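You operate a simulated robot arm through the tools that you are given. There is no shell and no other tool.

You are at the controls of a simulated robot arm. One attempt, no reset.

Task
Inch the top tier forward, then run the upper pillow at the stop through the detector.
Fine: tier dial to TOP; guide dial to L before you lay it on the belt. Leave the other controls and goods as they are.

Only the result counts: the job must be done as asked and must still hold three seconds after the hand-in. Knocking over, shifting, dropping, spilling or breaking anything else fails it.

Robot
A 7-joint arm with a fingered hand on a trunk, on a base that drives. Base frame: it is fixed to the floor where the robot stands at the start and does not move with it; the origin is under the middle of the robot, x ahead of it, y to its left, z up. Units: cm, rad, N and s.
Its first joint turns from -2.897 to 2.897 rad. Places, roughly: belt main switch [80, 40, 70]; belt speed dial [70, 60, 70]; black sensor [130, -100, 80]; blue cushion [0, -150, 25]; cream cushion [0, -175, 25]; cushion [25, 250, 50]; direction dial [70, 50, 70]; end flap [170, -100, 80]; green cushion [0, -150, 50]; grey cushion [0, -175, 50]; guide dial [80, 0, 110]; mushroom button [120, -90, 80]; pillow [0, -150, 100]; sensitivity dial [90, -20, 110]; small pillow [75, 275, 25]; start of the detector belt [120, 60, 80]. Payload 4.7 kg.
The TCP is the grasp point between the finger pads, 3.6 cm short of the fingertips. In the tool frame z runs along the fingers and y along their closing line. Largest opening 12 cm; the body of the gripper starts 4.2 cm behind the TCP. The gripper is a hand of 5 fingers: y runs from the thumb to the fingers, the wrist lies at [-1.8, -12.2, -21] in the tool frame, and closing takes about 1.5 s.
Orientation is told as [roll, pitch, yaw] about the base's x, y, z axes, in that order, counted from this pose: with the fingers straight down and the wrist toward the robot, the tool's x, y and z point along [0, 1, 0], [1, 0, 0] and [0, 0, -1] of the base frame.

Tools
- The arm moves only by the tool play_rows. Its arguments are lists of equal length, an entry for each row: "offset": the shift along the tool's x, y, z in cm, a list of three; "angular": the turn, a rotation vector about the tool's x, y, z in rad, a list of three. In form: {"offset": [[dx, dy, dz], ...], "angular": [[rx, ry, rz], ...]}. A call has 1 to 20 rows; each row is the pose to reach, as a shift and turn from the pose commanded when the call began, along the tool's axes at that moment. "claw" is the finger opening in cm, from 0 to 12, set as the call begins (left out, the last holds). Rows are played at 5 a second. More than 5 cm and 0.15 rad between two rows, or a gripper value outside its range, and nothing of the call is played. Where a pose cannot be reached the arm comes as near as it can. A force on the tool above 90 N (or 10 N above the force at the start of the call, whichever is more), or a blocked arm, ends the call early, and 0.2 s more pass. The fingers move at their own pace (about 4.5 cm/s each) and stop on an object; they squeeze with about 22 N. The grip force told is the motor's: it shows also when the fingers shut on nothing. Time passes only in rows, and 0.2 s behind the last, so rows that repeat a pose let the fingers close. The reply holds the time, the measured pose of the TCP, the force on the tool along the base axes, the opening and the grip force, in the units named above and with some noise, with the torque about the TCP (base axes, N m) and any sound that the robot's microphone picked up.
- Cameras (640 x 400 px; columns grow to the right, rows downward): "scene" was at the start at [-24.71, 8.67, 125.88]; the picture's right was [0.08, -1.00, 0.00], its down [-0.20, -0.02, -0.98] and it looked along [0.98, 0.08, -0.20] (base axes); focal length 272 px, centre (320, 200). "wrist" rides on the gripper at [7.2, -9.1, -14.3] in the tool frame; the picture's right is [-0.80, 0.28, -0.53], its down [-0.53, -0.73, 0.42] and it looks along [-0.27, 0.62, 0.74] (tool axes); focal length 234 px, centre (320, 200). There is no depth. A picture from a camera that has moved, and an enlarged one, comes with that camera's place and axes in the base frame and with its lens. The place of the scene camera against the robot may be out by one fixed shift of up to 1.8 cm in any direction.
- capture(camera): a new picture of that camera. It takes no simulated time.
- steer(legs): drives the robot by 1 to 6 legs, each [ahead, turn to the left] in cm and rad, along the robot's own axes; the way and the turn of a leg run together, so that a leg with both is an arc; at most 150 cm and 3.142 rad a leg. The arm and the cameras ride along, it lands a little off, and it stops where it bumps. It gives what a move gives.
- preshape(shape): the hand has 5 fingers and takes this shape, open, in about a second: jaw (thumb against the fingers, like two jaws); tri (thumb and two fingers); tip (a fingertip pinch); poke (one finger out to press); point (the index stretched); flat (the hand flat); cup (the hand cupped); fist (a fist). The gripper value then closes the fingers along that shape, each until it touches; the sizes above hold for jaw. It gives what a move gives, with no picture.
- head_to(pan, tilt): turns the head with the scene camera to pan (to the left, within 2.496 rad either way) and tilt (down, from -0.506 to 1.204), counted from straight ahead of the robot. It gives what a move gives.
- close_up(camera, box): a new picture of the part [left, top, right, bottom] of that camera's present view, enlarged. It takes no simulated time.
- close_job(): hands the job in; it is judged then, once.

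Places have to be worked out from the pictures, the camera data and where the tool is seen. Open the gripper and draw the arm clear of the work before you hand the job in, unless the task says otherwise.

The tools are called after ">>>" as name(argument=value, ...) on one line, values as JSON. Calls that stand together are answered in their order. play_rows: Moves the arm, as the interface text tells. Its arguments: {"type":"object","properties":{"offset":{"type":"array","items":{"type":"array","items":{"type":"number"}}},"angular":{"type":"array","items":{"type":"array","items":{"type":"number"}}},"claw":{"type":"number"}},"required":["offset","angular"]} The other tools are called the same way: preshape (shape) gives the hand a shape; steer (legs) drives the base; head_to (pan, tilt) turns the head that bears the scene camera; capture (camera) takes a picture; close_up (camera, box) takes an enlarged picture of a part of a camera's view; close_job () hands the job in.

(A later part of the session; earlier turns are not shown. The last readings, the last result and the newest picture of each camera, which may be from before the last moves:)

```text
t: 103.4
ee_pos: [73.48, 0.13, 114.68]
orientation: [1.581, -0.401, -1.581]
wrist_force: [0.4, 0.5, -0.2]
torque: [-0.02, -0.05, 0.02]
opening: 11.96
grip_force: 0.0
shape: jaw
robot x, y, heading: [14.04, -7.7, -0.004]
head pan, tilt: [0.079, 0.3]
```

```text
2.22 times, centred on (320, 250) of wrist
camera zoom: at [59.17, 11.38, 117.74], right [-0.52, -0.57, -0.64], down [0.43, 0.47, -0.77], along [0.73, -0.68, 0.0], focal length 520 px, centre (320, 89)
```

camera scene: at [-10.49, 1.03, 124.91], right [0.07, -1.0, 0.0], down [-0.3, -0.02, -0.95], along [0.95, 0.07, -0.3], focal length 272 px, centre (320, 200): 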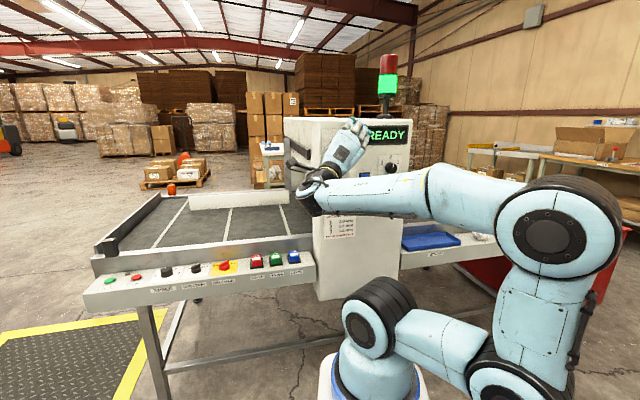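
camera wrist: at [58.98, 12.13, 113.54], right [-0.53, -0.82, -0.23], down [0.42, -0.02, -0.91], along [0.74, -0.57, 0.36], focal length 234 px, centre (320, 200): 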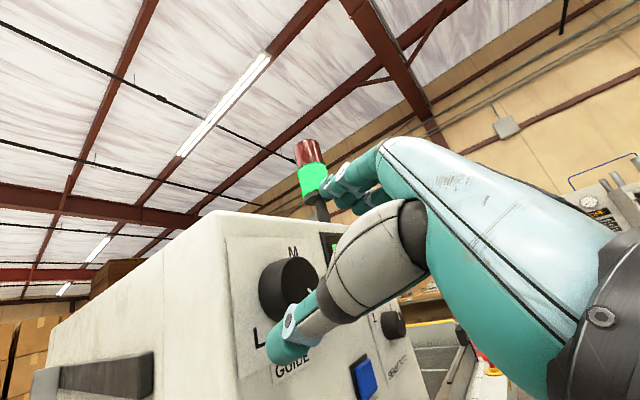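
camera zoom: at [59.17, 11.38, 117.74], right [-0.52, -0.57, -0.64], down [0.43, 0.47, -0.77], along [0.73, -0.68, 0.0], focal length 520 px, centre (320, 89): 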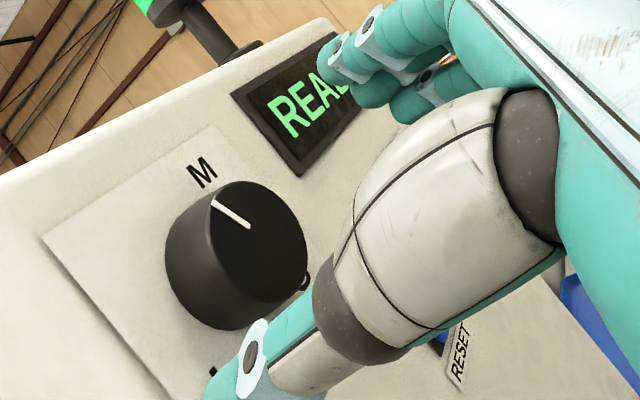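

The pointer is now ~22° left of top, but there was slip because I rotate about the TCP, which sits ~1.2 cm off the knob axis. I regrip and this time turn along a circle about the knob's centre.

>>> play_rows(offset=[[0, 0.05, 1.5], [0, 0.05, 3], [0, 0.05, 3.6], [0, 0.05, 3.9]], angular=[[0, 0, 0], [0, 0, 0], [0, 0, 0], [0, 0, 0]])

>>> play_rows(claw=0, offset=[[0, 0, 0], [0, 0, 0], [0, 0, 0], [0, 0, 0], [0, 0, 0], [0, 0, 0], [0, 0, 0], [0, 0, 0]], angular=[[0, 0, 0], [0, 0, 0], [0, 0, 0], [0, 0, 0], [0, 0, 0], [0, 0, 0], [0, 0, 0], [0, 0, 0]])

>>> play_rows(offset=[[0.124, -0.006, 0], [0.246, -0.025, 0], [0.366, -0.055, 0], [0.483, -0.098, 0], [0.594, -0.152, 0], [0.7, -0.217, 0], [0.799, -0.292, 0], [0.89, -0.376, 0], [0.971, -0.469, 0], [1.043, -0.57, 0], [1.1, -0.66, 0]], angular=[[0, 0, -0.1], [0, 0, -0.2], [0, 0, -0.3], [0, 0, -0.4], [0, 0, -0.5], [0, 0, -0.6], [0, 0, -0.7], [0, 0, -0.8], [0, 0, -0.9], [0, 0, -1.0], [0, 0, -1.08]])

>>> close_up(camera="wrist", box=[200, 160, 440, 340])

```text
t: 104.4
ee_pos: [77.27, 0.03, 114.82]
orientation: [1.584, -0.404, -1.579]
wrist_force: [-8.6, -3.5, -0.1]
torque: [-0.07, 0.24, 0.55]
opening: 11.97
grip_force: 0.1
shape: jaw
robot x, y, heading: [13.93, -7.4, -0.008]
head pan, tilt: [0.079, 0.3]
```

```text
t: 106.2
ee_pos: [77.41, 0.04, 114.84]
orientation: [1.58, -0.402, -1.582]
wrist_force: [-7.3, -11.6, 3.7]
torque: [0.0, 0.05, -0.05]
opening: 6.59
grip_force: 22.1
shape: jaw
robot x, y, heading: [13.98, -7.78, -0.007]
head pan, tilt: [0.079, 0.3]
```

```text
t: 108.6
ee_pos: [77.23, 1.01, 115.7]
orientation: [1.7, -1.481, -1.705]
wrist_force: [-10.5, -9.8, 12.1]
torque: [0.05, -0.77, -0.31]
opening: 6.66
grip_force: 21.9
shape: jaw
robot x, y, heading: [14.26, -8.05, -0.007]
head pan, tilt: [0.079, 0.3]
```

```text
2.22 times, centred on (320, 250) of wrist
camera zoom: at [63.05, 9.05, 107.1], right [-0.53, -0.82, 0.2], down [0.43, -0.47, -0.77], along [0.73, -0.32, 0.6], focal length 520 px, centre (320, 89)
```

zoom: 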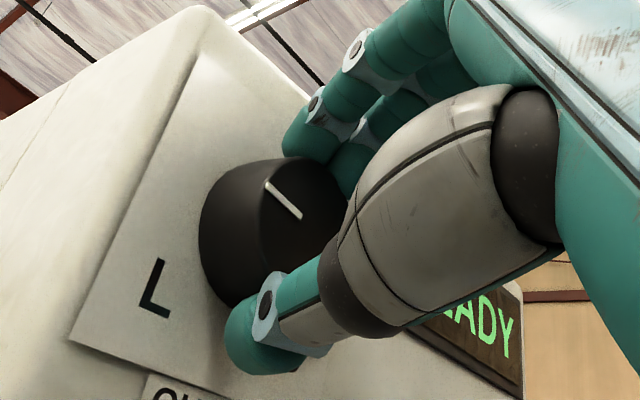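

The pointer is now about 69° left of top. I release, return, and regrip again the same way.

>>> play_rows(claw=12, offset=[[0, 0, 0], [0, 0, 0], [0, 0, 0], [0, 0, 0], [0, 0, 0], [0, 0, -1.5], [0, 0, -3], [0, 0, -4], [0, 0, -4], [0, 0, -4], [0, 0, -4], [0, 0, -4], [-0.4, -0.4, -4], [-0.8, -0.8, -4], [-1.0, -0.9, -4]], angular=[[0, 0, 0], [0, 0, 0], [0, 0, 0], [0, 0, 0], [0, 0, 0], [0, 0, 0], [0, 0, 0], [0, 0, 0.13], [0, 0, 0.26], [0, 0, 0.39], [0, 0, 0.53], [0, 0, 0.67], [0, 0, 0.81], [0, 0, 0.93], [0, 0, 1.08]])

>>> close_up(camera="wrist", box=[200, 160, 440, 340])

```text
t: 111.8
ee_pos: [73.33, 0.23, 114.4]
orientation: [1.581, -0.399, -1.581]
wrist_force: [0.7, -0.8, -0.2]
torque: [0.0, 0.01, -0.03]
opening: 11.96
grip_force: 0.1
shape: jaw
robot x, y, heading: [14.15, -8.25, -0.012]
head pan, tilt: [0.079, 0.3]
```

```text
2.22 times, centred on (320, 250) of wrist
camera zoom: at [59.04, 11.42, 117.53], right [-0.52, -0.57, -0.64], down [0.43, 0.47, -0.77], along [0.73, -0.68, 0.0], focal length 520 px, centre (320, 89)
```

zoom: 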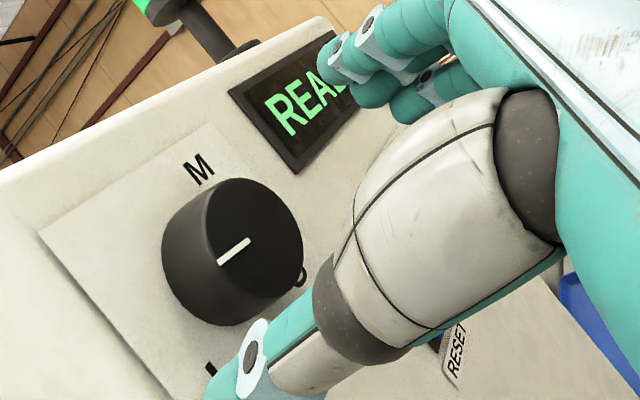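

The pointer is around 80–88° left of top; L lies about 55–60° further. I regrip and turn once more about the knob axis.

>>> play_rows(offset=[[0.3, 0.3, 1.5], [0.3, 0.3, 3], [0.3, 0.3, 3.7], [0.3, 0.3, 4.0]], angular=[[0, 0, 0], [0, 0, 0], [0, 0, 0], [0, 0, 0]])

>>> play_rows(claw=0, offset=[[0, 0, 0], [0, 0, 0], [0, 0, 0], [0, 0, 0], [0, 0, 0], [0, 0, 0], [0, 0, 0], [0, 0, 0]], angular=[[0, 0, 0], [0, 0, 0], [0, 0, 0], [0, 0, 0], [0, 0, 0], [0, 0, 0], [0, 0, 0], [0, 0, 0]])

>>> play_rows(offset=[[0.124, -0.006, 0], [0.246, -0.025, 0], [0.366, -0.055, 0], [0.483, -0.098, 0], [0.594, -0.152, 0], [0.7, -0.217, 0], [0.799, -0.292, 0], [0.89, -0.376, 0], [0.971, -0.469, 0], [1.043, -0.57, 0], [1.1, -0.66, 0]], angular=[[0, 0, -0.1], [0, 0, -0.2], [0, 0, -0.3], [0, 0, -0.4], [0, 0, -0.5], [0, 0, -0.6], [0, 0, -0.7], [0, 0, -0.8], [0, 0, -0.9], [0, 0, -1.0], [0, 0, -1.08]])

>>> close_up(camera="wrist", box=[200, 160, 440, 340])

```text
t: 112.8
ee_pos: [77.37, 0.09, 114.96]
orientation: [1.581, -0.402, -1.578]
wrist_force: [-6.9, -2.2, 1.0]
torque: [-0.03, 0.17, 0.42]
opening: 12.0
grip_force: 0.1
shape: jaw
robot x, y, heading: [14.02, -7.68, -0.004]
head pan, tilt: [0.079, 0.3]
```

```text
t: 114.6
ee_pos: [77.36, -0.07, 114.96]
orientation: [1.582, -0.403, -1.58]
wrist_force: [-4.3, -10.7, 4.5]
torque: [-0.08, 0.0, -0.1]
opening: 6.52
grip_force: 21.7
shape: jaw
robot x, y, heading: [14.05, -8.04, -0.011]
head pan, tilt: [0.079, 0.3]
```

```text
t: 117.0
ee_pos: [77.34, 0.95, 115.69]
orientation: [1.684, -1.481, -1.691]
wrist_force: [-7.3, -12.0, 10.2]
torque: [0.32, -0.46, -0.3]
opening: 6.54
grip_force: 22.3
shape: jaw
robot x, y, heading: [14.17, -8.01, -0.012]
head pan, tilt: [0.079, 0.3]
```

```text
2.22 times, centred on (320, 250) of wrist
camera zoom: at [63.09, 9.01, 107.22], right [-0.53, -0.82, 0.2], down [0.43, -0.47, -0.77], along [0.73, -0.32, 0.6], focal length 520 px, centre (320, 89)
```

zoom: 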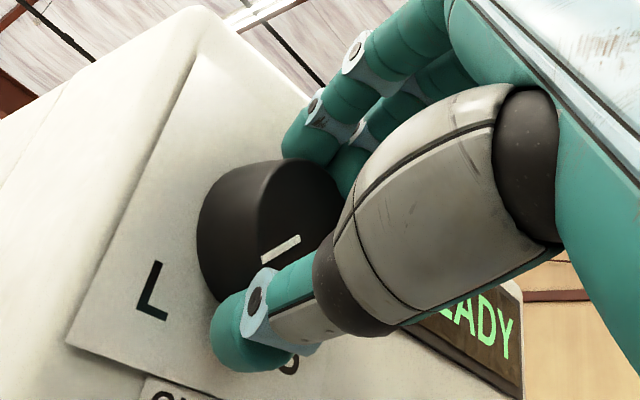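

The pointer now appears to point toward L. I release and draw back to check it.

>>> play_rows(claw=12, offset=[[0, 0, 0], [0, 0, 0], [0, 0, 0], [0, 0, 0], [0, 0, 0], [0, 0, -1.5], [0, 0, -3], [0, 0, -5], [0, 0, -7], [0, 0, -9]], angular=[[0, 0, 0], [0, 0, 0], [0, 0, 0], [0, 0, 0], [0, 0, 0], [0, 0, 0], [0, 0, 0], [0, 0, 0.1], [0, 0, 0.2], [0, 0, 0.3]])

>>> close_up(camera="wrist", box=[200, 200, 440, 380])

>>> close_up(camera="scene", box=[280, 90, 440, 230])

>>> capture(camera="scene")

```text
t: 119.2
ee_pos: [68.35, 1.2, 115.58]
orientation: [1.595, -1.182, -1.597]
wrist_force: [0.5, 0.5, 0.4]
torque: [-0.01, -0.03, 0.01]
opening: 11.98
grip_force: 0.1
shape: jaw
robot x, y, heading: [13.77, -7.31, -0.009]
head pan, tilt: [0.079, 0.3]
```

```text
2.22 times, centred on (320, 290) of wrist
camera zoom: at [54.05, 11.27, 109.88], right [-0.53, -0.85, -0.05], down [0.43, -0.22, -0.88], along [0.73, -0.49, 0.48], focal length 520 px, centre (320, 0)
```

zoom: 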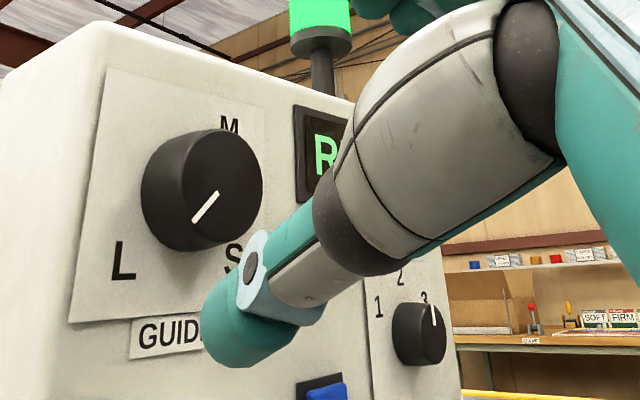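

```text
2.86 times, centred on (360, 160) of scene
camera zoom: at [-10.56, 0.91, 124.92], right [0.07, -1.0, 0.0], down [-0.29, -0.02, -0.96], along [0.95, 0.07, -0.3], focal length 778 px, centre (206, 314)
```

zoom: 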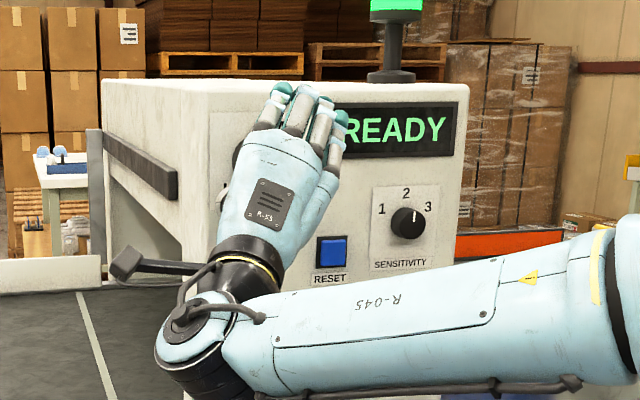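

```text
taken
camera scene: at [-10.56, 0.91, 124.92], right [0.07, -1.0, 0.0], down [-0.29, -0.02, -0.96], along [0.95, 0.07, -0.3], focal length 272 px, centre (320, 200)
```

scene: 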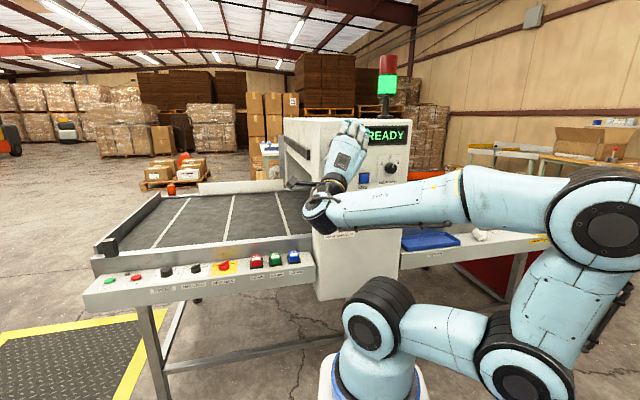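

The pointer is at L and the white guide has moved over to the far side. Next I fold the arm back to a fingers-down travel pose, first levelling the roll while moving left, up and back.

>>> play_rows(offset=[[2.6, 1.1, -1.5], [5.2, 2.2, -3], [7.8, 3.3, -4.5], [10.4, 4.4, -6]], angular=[[0, 0, -0.1], [0, 0, -0.2], [0, 0, -0.3], [0, 0, -0.389]])

>>> play_rows(offset=[[0, 0.8, -0.5], [0, 1.6, -1], [0, 2.4, -1.5], [0, 3.2, -2], [0, 4, -2.5], [0, 4.8, -3], [0, 5.6, -3.5], [0, 6.4, -4], [0, 7.2, -4.5], [0, 8, -5], [0, 9, -5], [0, 10, -5]], angular=[[0.131, 0, 0], [0.262, 0, 0], [0.393, 0, 0], [0.524, 0, 0], [0.655, 0, 0], [0.785, 0, 0], [0.916, 0, 0], [1.047, 0, 0], [1.178, 0, 0], [1.309, 0, 0], [1.44, 0, 0], [1.571, 0, 0]])

>>> capture(camera="scene")

>>> close_up(camera="scene", box=[80, 100, 440, 320])

```text
t: 120.2
ee_pos: [62.19, 9.22, 123.56]
orientation: [-2.948, -1.56, 2.942]
wrist_force: [0.7, -0.8, 0.5]
torque: [-0.03, 0.01, 0.0]
opening: 11.98
grip_force: 0.1
shape: jaw
robot x, y, heading: [14.13, -7.92, -0.008]
head pan, tilt: [0.079, 0.3]
```

```text
t: 122.8
ee_pos: [57.21, 9.1, 133.6]
orientation: [0.001, -0.009, -0.005]
wrist_force: [-0.9, 0.4, 0.0]
torque: [-0.04, -0.02, 0.03]
opening: 11.98
grip_force: 0.1
shape: jaw
robot x, y, heading: [14.21, -8.03, -0.008]
head pan, tilt: [0.079, 0.3]
```

```text
taken
camera scene: at [-10.56, 0.89, 124.92], right [0.07, -1.0, 0.0], down [-0.29, -0.02, -0.96], along [0.95, 0.07, -0.3], focal length 272 px, centre (320, 200)
```

scene: 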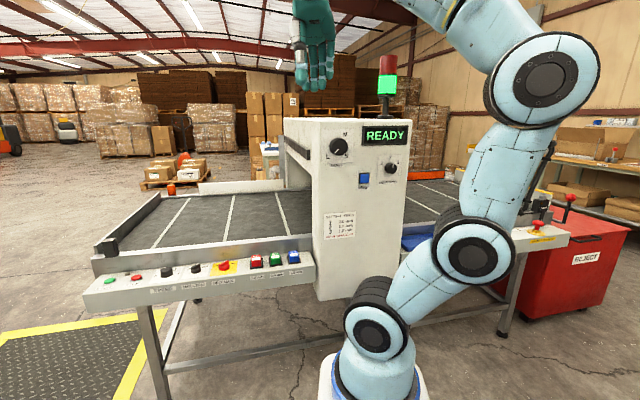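

```text
1.78 times, centred on (260, 210) of scene
camera zoom: at [-10.56, 0.89, 124.92], right [0.07, -1.0, 0.0], down [-0.29, -0.02, -0.96], along [0.95, 0.07, -0.3], focal length 484 px, centre (427, 182)
```

zoom: 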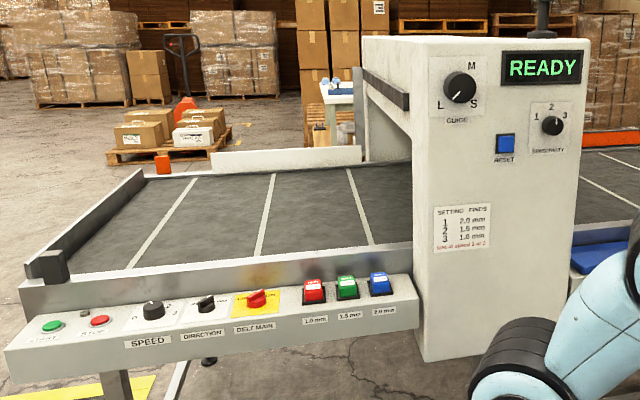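

The arm is folded and the full panel is in view. I zoom on the guide dial and the button row to confirm nothing else changed.

>>> close_up(camera="scene", box=[310, 115, 420, 195])

>>> close_up(camera="scene", box=[85, 235, 325, 315])

>>> head_to(pan=1.2, tilt=0.5)

>>> capture(camera="scene")

```text
5.00 times, centred on (365, 155) of scene
camera zoom: at [-10.56, 0.89, 124.92], right [0.07, -1.0, 0.0], down [-0.29, -0.02, -0.96], along [0.95, 0.07, -0.3], focal length 1362 px, centre (95, 425)
```

zoom: 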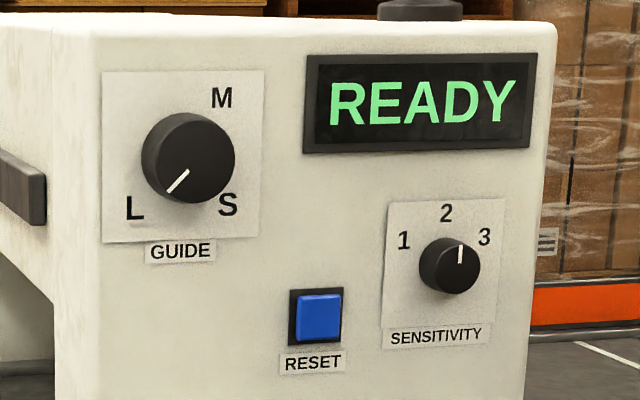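

```text
2.67 times, centred on (205, 275) of scene
camera zoom: at [-10.56, 0.89, 124.92], right [0.07, -1.0, 0.0], down [-0.29, -0.02, -0.96], along [0.95, 0.07, -0.3], focal length 726 px, centre (627, 0)
```

zoom: 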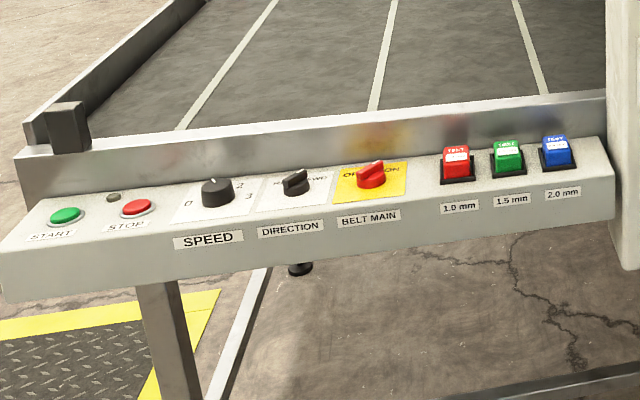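

```text
t: 124.1
ee_pos: [57.31, 9.16, 133.49]
orientation: [0.0, -0.011, -0.003]
wrist_force: [0.4, -0.3, 0.3]
torque: [-0.03, 0.0, 0.03]
opening: 11.97
grip_force: 0.0
shape: jaw
robot x, y, heading: [14.14, -7.61, -0.007]
head pan, tilt: [1.201, 0.499]
```

```text
taken
camera scene: at [-16.52, 8.69, 123.08], right [0.93, -0.37, 0.0], down [-0.18, -0.44, -0.88], along [0.32, 0.82, -0.48], focal length 272 px, centre (320, 200)
```

scene: 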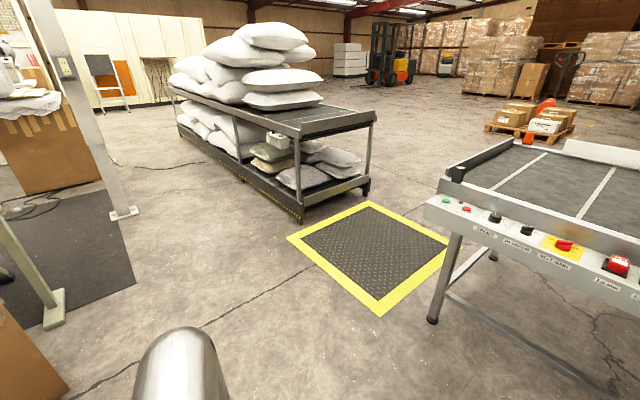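

The guide pointer is clearly at L and the other controls are as before. Now I turn left and drive toward the tiered rack, stopping short to look.

>>> steer(legs=[[0, 1.64], [120, 0]])

>>> head_to(pan=-0.3, tilt=0.5)

>>> capture(camera="scene")

>>> capture(camera="wrist")

```text
t: 134.2
ee_pos: [-14.92, 154.09, 133.46]
orientation: [0.0, -0.008, 1.65]
wrist_force: [0.0, 0.4, -0.2]
torque: [0.04, -0.04, 0.02]
opening: 11.95
grip_force: 0.1
shape: jaw
robot x, y, heading: [5.43, 112.5, 1.648]
head pan, tilt: [1.201, 0.499]
```

```text
t: 135.8
ee_pos: [-14.95, 154.16, 133.52]
orientation: [0.0, -0.007, 1.648]
wrist_force: [-0.2, 0.4, -0.4]
torque: [-0.03, 0.0, -0.02]
opening: 11.98
grip_force: 0.1
shape: jaw
robot x, y, heading: [5.83, 112.38, 1.648]
head pan, tilt: [-0.3, 0.499]
```

```text
taken
camera scene: at [1.13, 87.76, 123.08], right [0.98, -0.22, 0.0], down [-0.11, -0.47, -0.88], along [0.19, 0.86, -0.48], focal length 272 px, centre (320, 200)
```

scene: 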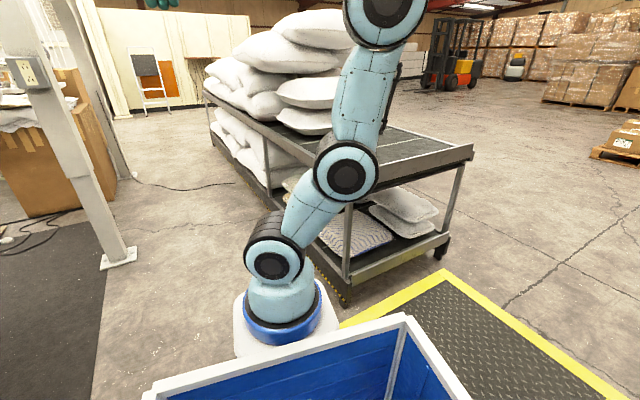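

```text
taken
camera wrist: at [-21.4, 144.2, 147.8], right [0.78, 0.34, 0.53], down [0.59, -0.68, -0.43], along [0.22, 0.65, -0.73], focal length 234 px, centre (320, 200)
```

wrist: 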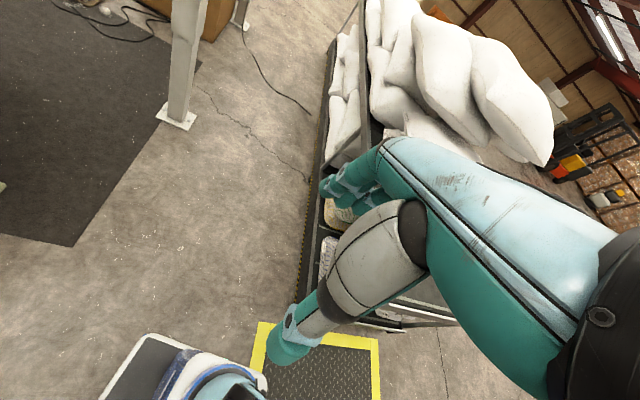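

The rack is ahead-right; the arm hides its control box in this view. I move the hand to hover near (33, 163, 118), tool down, to look at the box with the wrist camera.

>>> play_rows(offset=[[-4.4, 0.5, 1.4], [-8.8, 1, 2.8], [-13.2, 1.5, 4.2], [-17.6, 2, 5.6], [-22, 2.4, 7], [-26.5, 2.9, 8.5], [-30.9, 3.4, 9.9], [-35.3, 3.9, 11.3], [-39.7, 4.4, 12.7], [-44.1, 4.8, 14.1], [-48.5, 5.3, 15.5]], angular=[[0, 0, 0], [0, 0, 0], [0, 0, 0], [0, 0, 0], [0, 0, 0], [0, 0, 0], [0, 0, 0], [0, 0, 0], [0, 0, 0], [0, 0, 0], [0, 0, 0]])

>>> capture(camera="wrist")

>>> capture(camera="scene")

```text
t: 138.2
ee_pos: [33.04, 163.3, 118.16]
orientation: [-0.004, -0.009, 1.649]
wrist_force: [-1.0, -0.9, 1.2]
torque: [0.03, -0.08, 0.0]
opening: 11.98
grip_force: 0.0
shape: jaw
robot x, y, heading: [5.78, 112.46, 1.648]
head pan, tilt: [-0.3, 0.499]
```

```text
taken
camera wrist: at [26.5, 153.41, 132.46], right [0.78, 0.34, 0.53], down [0.59, -0.68, -0.43], along [0.22, 0.65, -0.73], focal length 234 px, centre (320, 200)
```

wrist: 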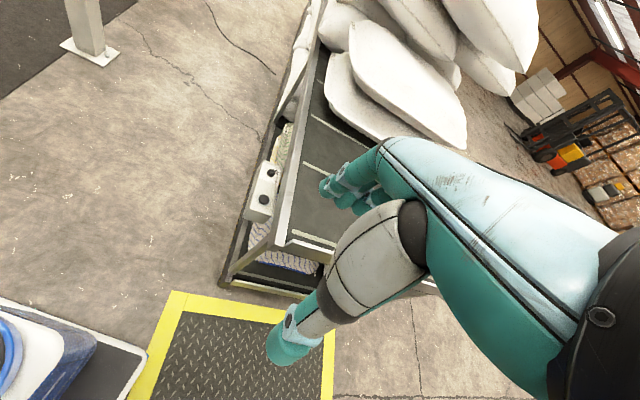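

```text
taken
camera scene: at [1.12, 87.73, 123.07], right [0.98, -0.22, 0.0], down [-0.11, -0.47, -0.88], along [0.19, 0.86, -0.48], focal length 272 px, centre (320, 200)
```

scene: 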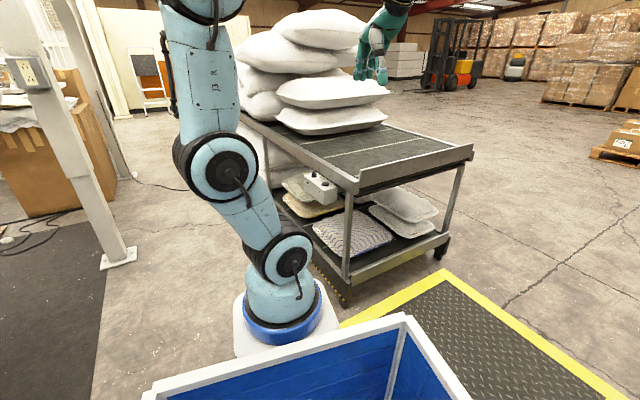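

Both cameras see the box now. I zoom in to read the tier dial and triangulate.

>>> close_up(camera="wrist", box=[225, 130, 325, 230])

>>> close_up(camera="scene", box=[280, 150, 380, 220])

>>> close_up(camera="scene", box=[230, 0, 490, 200])

```text
4.00 times, centred on (275, 180) of wrist
camera zoom: at [26.5, 153.41, 132.46], right [0.78, 0.34, 0.53], down [0.59, -0.68, -0.43], along [0.22, 0.65, -0.73], focal length 937 px, centre (500, 280)
```

zoom: 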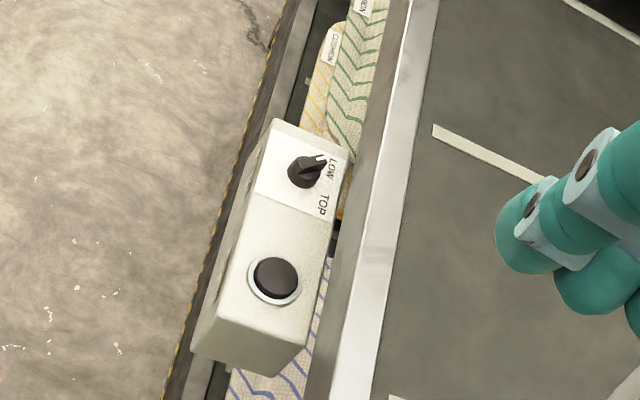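

```text
5.71 times, centred on (330, 185) of scene
camera zoom: at [1.12, 87.73, 123.07], right [0.98, -0.22, 0.0], down [-0.11, -0.47, -0.88], along [0.19, 0.86, -0.48], focal length 1556 px, centre (263, 286)
```

zoom: 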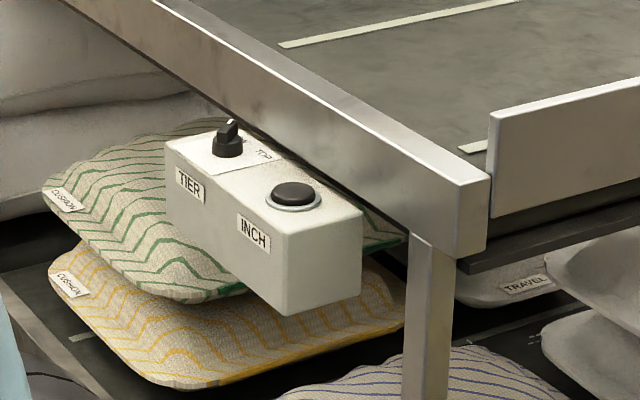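

```text
2.00 times, centred on (360, 100) of scene
camera zoom: at [1.12, 87.73, 123.07], right [0.98, -0.22, 0.0], down [-0.11, -0.47, -0.88], along [0.19, 0.86, -0.48], focal length 545 px, centre (240, 400)
```

zoom: 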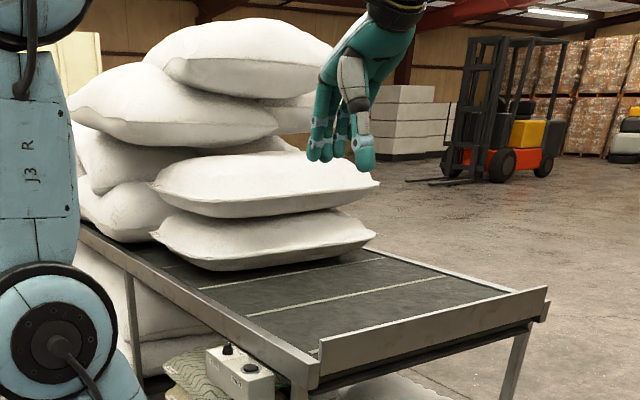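

The dial points to LOW; TOP is 90° clockwise seen from above. I judge the dial at about (25, 202.6, top ~73) and the INCH button at (28.3, 193.8, 71.8). I shape the hand to a fingertip pinch and look where the tips are.

>>> preshape(shape="tip")

>>> capture(camera="wrist")

>>> close_up(camera="scene", box=[330, 0, 430, 110])

```text
t: 139.1
ee_pos: [32.99, 163.39, 118.07]
orientation: [0.0, -0.008, 1.649]
wrist_force: [-0.3, 0.6, -0.2]
torque: [0.0, 0.03, 0.04]
opening: 11.97
grip_force: 0.0
shape: tip
robot x, y, heading: [5.2, 112.24, 1.653]
head pan, tilt: [-0.3, 0.499]
```

```text
taken
camera wrist: at [26.5, 153.47, 132.42], right [0.78, 0.34, 0.53], down [0.59, -0.68, -0.43], along [0.22, 0.65, -0.73], focal length 234 px, centre (320, 200)
```

wrist: 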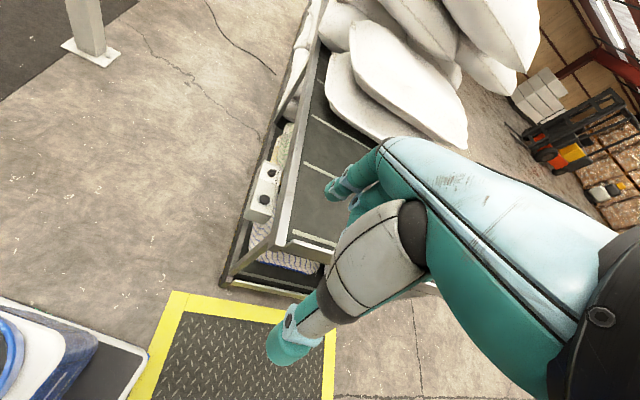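

```text
3.64 times, centred on (380, 55) of scene
camera zoom: at [1.13, 87.76, 123.08], right [0.98, -0.22, 0.0], down [-0.11, -0.47, -0.88], along [0.19, 0.86, -0.48], focal length 990 px, centre (102, 727)
```

zoom: 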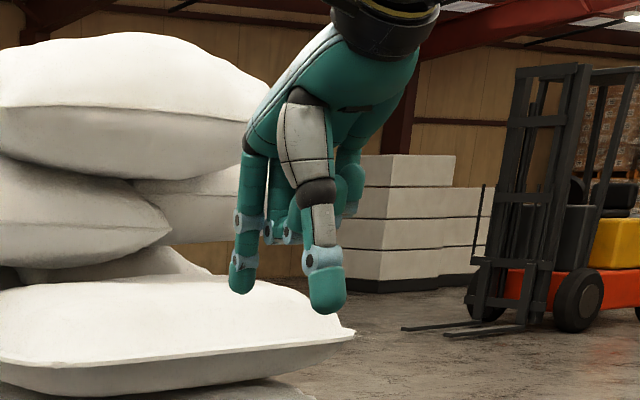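

In this shape the index and thumb are extended. I close them in the air to find the exact pinch point.

>>> play_rows(claw=0, offset=[[0, 0, 0], [0, 0, 0], [0, 0, 0], [0, 0, 0], [0, 0, 0], [0, 0, 0], [0, 0, 0], [0, 0, 0]], angular=[[0, 0, 0], [0, 0, 0], [0, 0, 0], [0, 0, 0], [0, 0, 0], [0, 0, 0], [0, 0, 0], [0, 0, 0]])

>>> close_up(camera="wrist", box=[220, 140, 460, 340])

>>> close_up(camera="scene", box=[330, 0, 430, 110])

```text
t: 140.9
ee_pos: [33.04, 163.29, 117.97]
orientation: [-0.001, -0.005, 1.649]
wrist_force: [0.2, 0.4, 0.3]
torque: [0.0, 0.02, -0.01]
opening: 0.01
grip_force: 21.6
shape: tip
robot x, y, heading: [5.58, 112.41, 1.645]
head pan, tilt: [-0.3, 0.499]
```

```text
2.00 times, centred on (340, 240) of wrist
camera zoom: at [26.53, 153.47, 132.41], right [0.78, 0.34, 0.53], down [0.59, -0.68, -0.43], along [0.22, 0.65, -0.73], focal length 468 px, centre (280, 120)
```

zoom: 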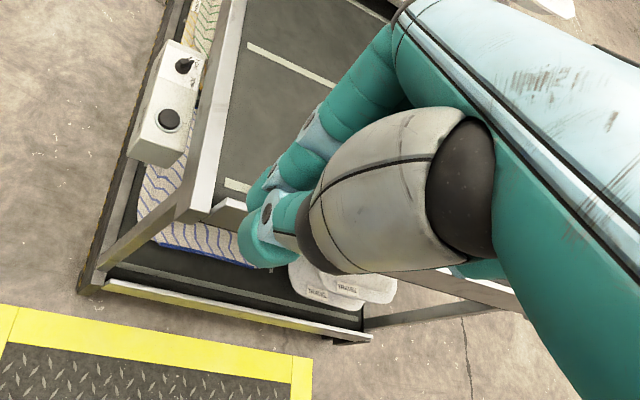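

```text
3.64 times, centred on (380, 55) of scene
camera zoom: at [1.14, 87.76, 123.08], right [0.98, -0.22, 0.0], down [-0.11, -0.47, -0.88], along [0.19, 0.86, -0.48], focal length 990 px, centre (102, 727)
```

zoom: 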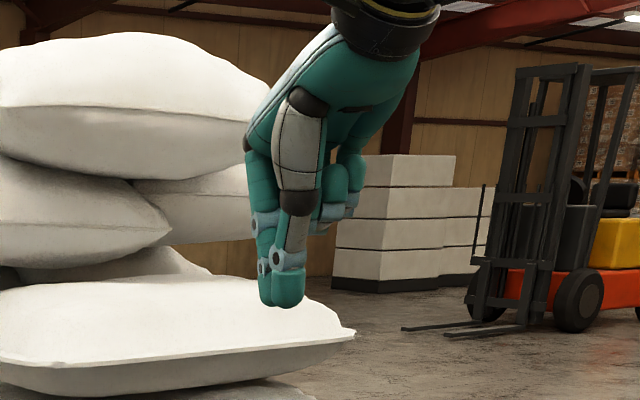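

The closed pinch point lies about (0.8, -0.9, +2.2) from the TCP in the tool frame. I open to 5 cm, turn the hand so its closing line is across the dial's bar (yaw ≈ 2.72), and move over near the box for a closer look.

>>> play_rows(claw=5, offset=[[0.1, 3.1, 2.5], [0.3, 6.2, 5], [0.4, 9.3, 7.5], [0.55, 12.4, 10], [0.7, 15.6, 12.5], [0.8, 18.7, 15], [1.0, 21.8, 17.5], [1.1, 24.9, 20], [1.1, 24.9, 20]], angular=[[0, 0, -0.133], [0, 0, -0.267], [0, 0, -0.4], [0, 0, -0.533], [0, 0, -0.667], [0, 0, -0.8], [0, 0, -0.933], [0, 0, -1.067], [0, 0, -1.067]])

>>> capture(camera="wrist")

>>> capture(camera="scene")

```text
t: 142.9
ee_pos: [29.97, 188.41, 98.21]
orientation: [-0.01, -0.004, 2.719]
wrist_force: [0.4, 0.2, 0.6]
torque: [0.0, 0.02, 0.0]
opening: 4.99
grip_force: 0.1
shape: tip
robot x, y, heading: [5.53, 112.5, 1.643]
head pan, tilt: [-0.3, 0.499]
```

```text
taken
camera wrist: at [35.28, 177.78, 112.56], right [0.08, 0.84, 0.53], down [0.89, 0.19, -0.42], along [-0.46, 0.5, -0.73], focal length 234 px, centre (320, 200)
```

wrist: 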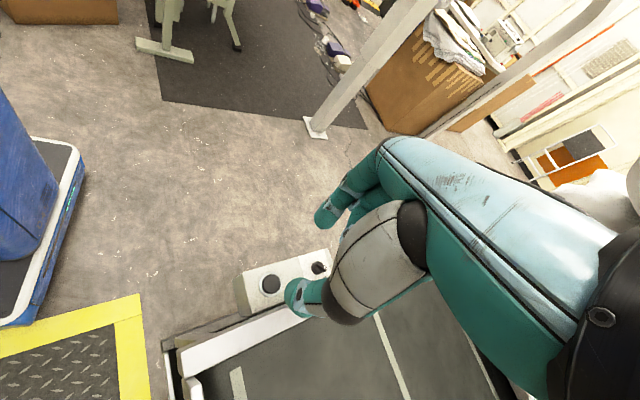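

```text
taken
camera scene: at [1.14, 87.76, 123.08], right [0.98, -0.22, 0.0], down [-0.11, -0.47, -0.88], along [0.19, 0.86, -0.48], focal length 272 px, centre (320, 200)
```

scene: 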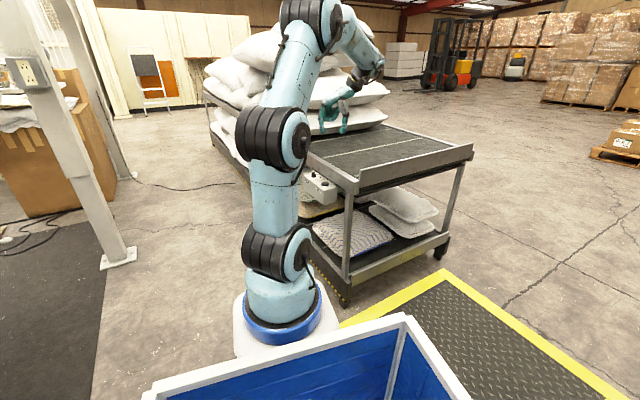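

I zoom in on the box from this nearer viewpoint to refine dial and button.

>>> close_up(camera="wrist", box=[220, 180, 380, 330])

>>> close_up(camera="scene", box=[285, 60, 385, 220])

```text
2.67 times, centred on (300, 255) of wrist
camera zoom: at [35.28, 177.78, 112.56], right [0.08, 0.84, 0.53], down [0.89, 0.19, -0.42], along [-0.46, 0.5, -0.73], focal length 624 px, centre (373, 53)
```

zoom: 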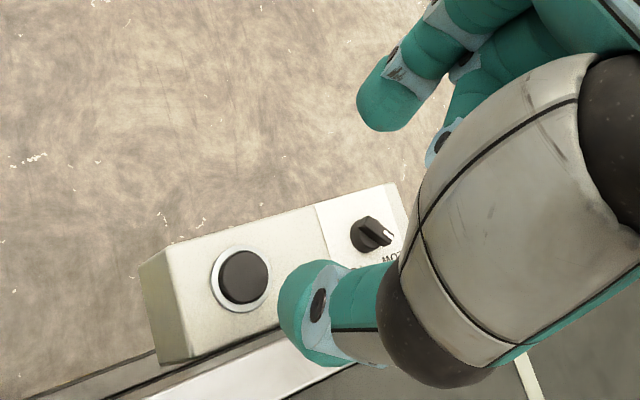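

```text
2.50 times, centred on (335, 140) of scene
camera zoom: at [1.14, 87.76, 123.08], right [0.98, -0.22, 0.0], down [-0.11, -0.47, -0.88], along [0.19, 0.86, -0.48], focal length 681 px, centre (282, 350)
```

zoom: 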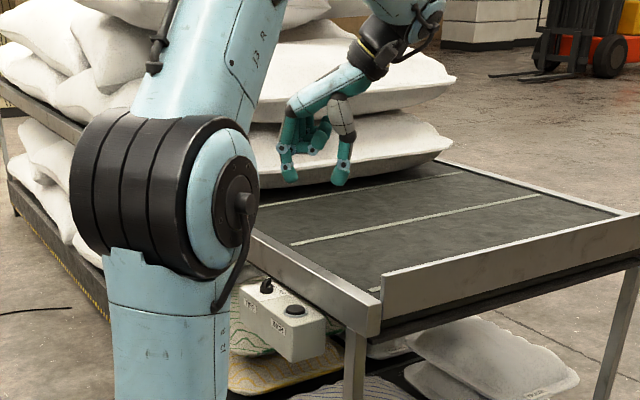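

Button refined to (28.8, 194.1, 71.3) and dial to about (25.7, 203.3). I zoom tighter to read the bar's direction.

>>> close_up(camera="wrist", box=[290, 245, 340, 280])

>>> close_up(camera="scene", box=[300, 160, 350, 200])

```text
11.43 times, centred on (315, 262) of wrist
camera zoom: at [35.28, 177.78, 112.56], right [0.08, 0.84, 0.53], down [0.89, 0.19, -0.42], along [-0.46, 0.5, -0.73], focal length 2676 px, centre (377, -514)
```

zoom: 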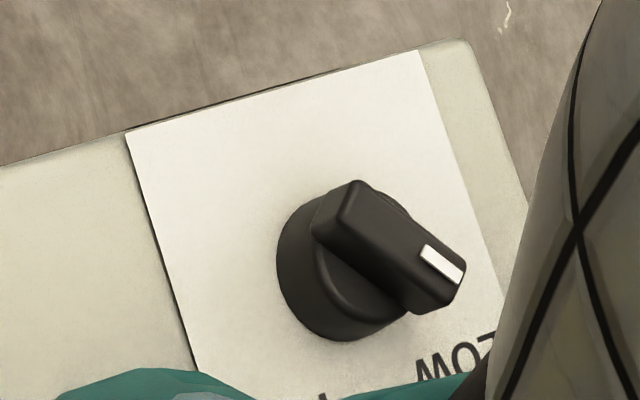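

```text
10.00 times, centred on (325, 180) of scene
camera zoom: at [1.14, 87.76, 123.08], right [0.98, -0.22, 0.0], down [-0.11, -0.47, -0.88], along [0.19, 0.86, -0.48], focal length 2723 px, centre (270, 400)
```

zoom: 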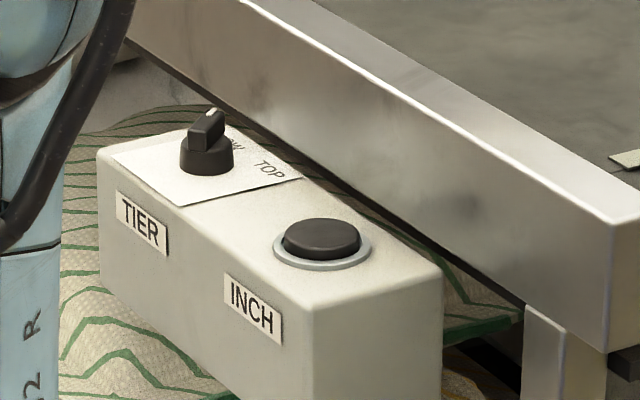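

The bar points at ~62° (LOW), its centre near (25.75, 203.8), bar top ~73.3. I move over it with the pinch aligned, stopping 8 cm above, and check the alignment.

>>> play_rows(offset=[[-3.2, 2.8, 3.5], [-6.4, 5.5, 7], [-9.6, 8.3, 10.5], [-12.9, 11.0, 14.2], [-12.9, 11.0, 14.2]], angular=[[0, 0, 0], [0, 0, 0], [0, 0, 0], [0, 0, 0], [0, 0, 0]])

>>> close_up(camera="wrist", box=[220, 180, 380, 330])

>>> close_up(camera="scene", box=[285, 110, 385, 210])

```text
refused: row 1 steps farther than a row can; nothing moved
```

```text
2.67 times, centred on (300, 255) of wrist
camera zoom: at [35.28, 177.78, 112.56], right [0.08, 0.84, 0.53], down [0.89, 0.19, -0.42], along [-0.46, 0.5, -0.73], focal length 624 px, centre (373, 53)
```

zoom: 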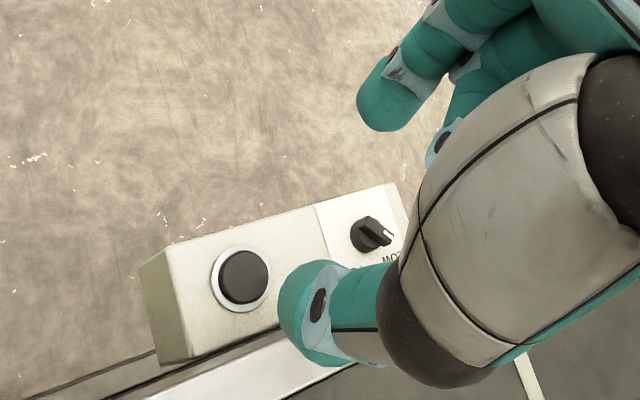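

```text
4.00 times, centred on (335, 160) of scene
camera zoom: at [1.14, 87.76, 123.08], right [0.98, -0.22, 0.0], down [-0.11, -0.47, -0.88], along [0.19, 0.86, -0.48], focal length 1089 px, centre (260, 360)
```

zoom: 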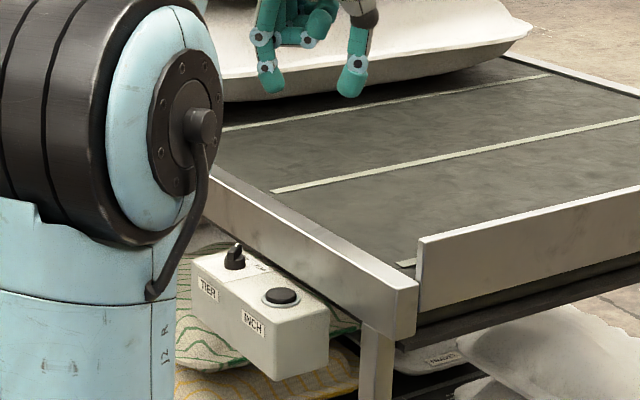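

The step was slightly too long; I replay with smaller steps.

>>> play_rows(offset=[[-2.2, 1.8, 2.3], [-4.3, 3.7, 4.7], [-6.5, 5.5, 7.1], [-8.6, 7.3, 9.5], [-10.8, 9.2, 11.8], [-12.9, 11.0, 14.2], [-12.9, 11.0, 14.2]], angular=[[0, 0, 0], [0, 0, 0], [0, 0, 0], [0, 0, 0], [0, 0, 0], [0, 0, 0], [0, 0, 0]])

>>> close_up(camera="wrist", box=[220, 180, 380, 330])

>>> close_up(camera="scene", box=[285, 110, 385, 210])

```text
t: 144.5
ee_pos: [25.33, 204.63, 84.2]
orientation: [-0.009, -0.004, 2.715]
wrist_force: [-1.3, -0.5, -0.1]
torque: [0.01, 0.0, 0.01]
opening: 5.0
grip_force: 0.0
shape: tip
robot x, y, heading: [5.29, 112.74, 1.65]
head pan, tilt: [-0.3, 0.499]
```

```text
2.67 times, centred on (300, 255) of wrist
camera zoom: at [30.6, 194.03, 98.48], right [0.08, 0.84, 0.53], down [0.89, 0.19, -0.42], along [-0.46, 0.51, -0.73], focal length 624 px, centre (373, 53)
```

zoom: 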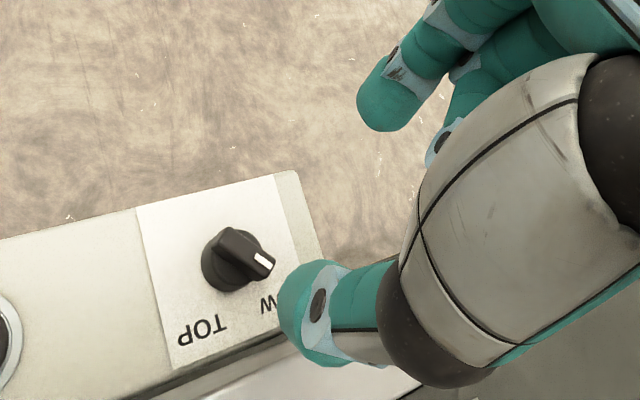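

```text
4.00 times, centred on (335, 160) of scene
camera zoom: at [1.14, 87.76, 123.08], right [0.98, -0.22, 0.0], down [-0.11, -0.47, -0.88], along [0.19, 0.86, -0.48], focal length 1089 px, centre (260, 360)
```

zoom: 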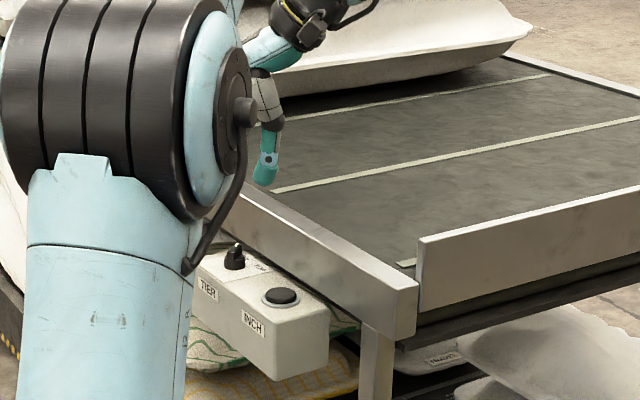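

The dial centre refines to about (25.5, 204.4). I descend to TCP z 76.5 with a small correction and check.

>>> play_rows(offset=[[-0.48, 0.58, 2.5], [-0.48, 0.58, 5], [-0.48, 0.58, 7.7], [-0.48, 0.58, 7.7]], angular=[[0, 0, 0], [0, 0, 0], [0, 0, 0], [0, 0, 0]])

>>> close_up(camera="wrist", box=[260, 180, 400, 310])

>>> close_up(camera="scene", box=[285, 110, 385, 210])

```text
t: 145.5
ee_pos: [24.85, 205.33, 76.56]
orientation: [-0.011, -0.004, 2.718]
wrist_force: [0.5, 0.7, -0.3]
torque: [0.02, -0.01, 0.02]
opening: 5.0
grip_force: 0.0
shape: tip
robot x, y, heading: [5.75, 112.32, 1.646]
head pan, tilt: [-0.3, 0.499]
```

```text
3.08 times, centred on (330, 245) of wrist
camera zoom: at [30.23, 194.78, 90.84], right [0.08, 0.84, 0.53], down [0.89, 0.19, -0.42], along [-0.46, 0.51, -0.73], focal length 720 px, centre (289, 62)
```

zoom: 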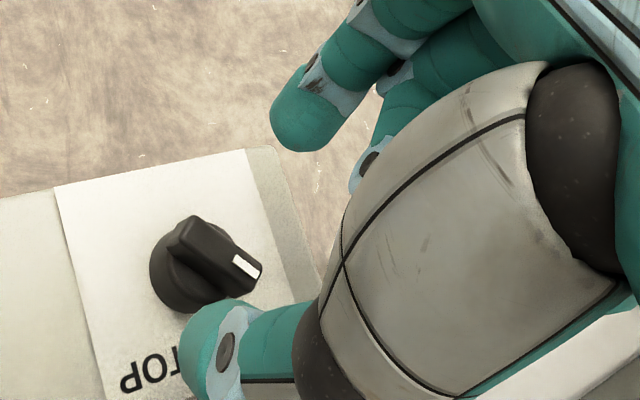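

```text
4.00 times, centred on (335, 160) of scene
camera zoom: at [1.14, 87.76, 123.08], right [0.98, -0.22, 0.0], down [-0.11, -0.47, -0.88], along [0.19, 0.86, -0.48], focal length 1089 px, centre (260, 360)
```

zoom: 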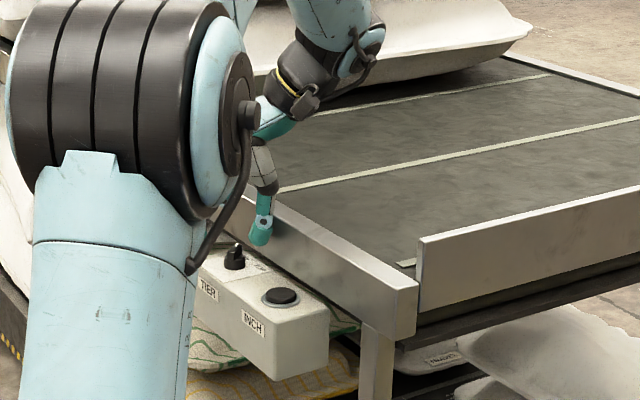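

The dial is at (25.7, 204.2) with bar top ~73; the pinch centre needs about (+0.5,-0.7) and ~1.6 cm down. I make that correction.

>>> play_rows(offset=[[0.43, -0.72, 0], [0.43, -0.72, 0.9], [0.43, -0.72, 1.7], [0.43, -0.72, 1.7]], angular=[[0, 0, 0], [0, 0, 0], [0, 0, 0], [0, 0, 0]])

>>> close_up(camera="wrist", box=[260, 180, 400, 310])

>>> close_up(camera="scene", box=[310, 140, 360, 200])

```text
t: 146.5
ee_pos: [25.3, 204.57, 74.83]
orientation: [-0.009, -0.003, 2.718]
wrist_force: [-8.4, -3.2, 5.4]
torque: [-0.04, -0.41, -0.26]
opening: 4.78
grip_force: 0.0
shape: tip
robot x, y, heading: [5.3, 112.66, 1.651]
head pan, tilt: [-0.3, 0.499]
```

```text
3.08 times, centred on (330, 245) of wrist
camera zoom: at [30.65, 194.15, 89.19], right [0.08, 0.84, 0.53], down [0.89, 0.19, -0.42], along [-0.46, 0.51, -0.73], focal length 720 px, centre (289, 62)
```

zoom: 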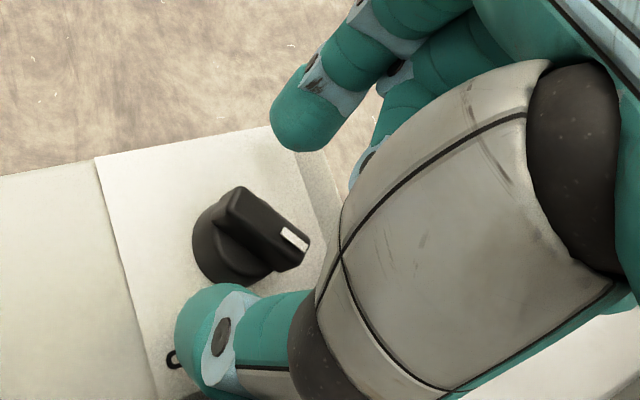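

```text
6.67 times, centred on (335, 170) of scene
camera zoom: at [1.12, 87.74, 123.08], right [0.98, -0.22, 0.0], down [-0.11, -0.47, -0.88], along [0.19, 0.86, -0.48], focal length 1816 px, centre (220, 400)
```

zoom: 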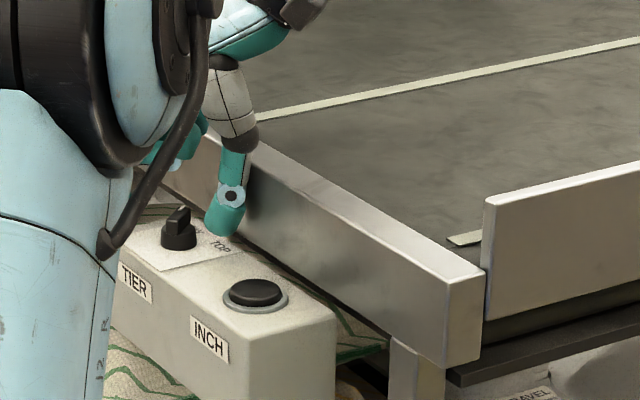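

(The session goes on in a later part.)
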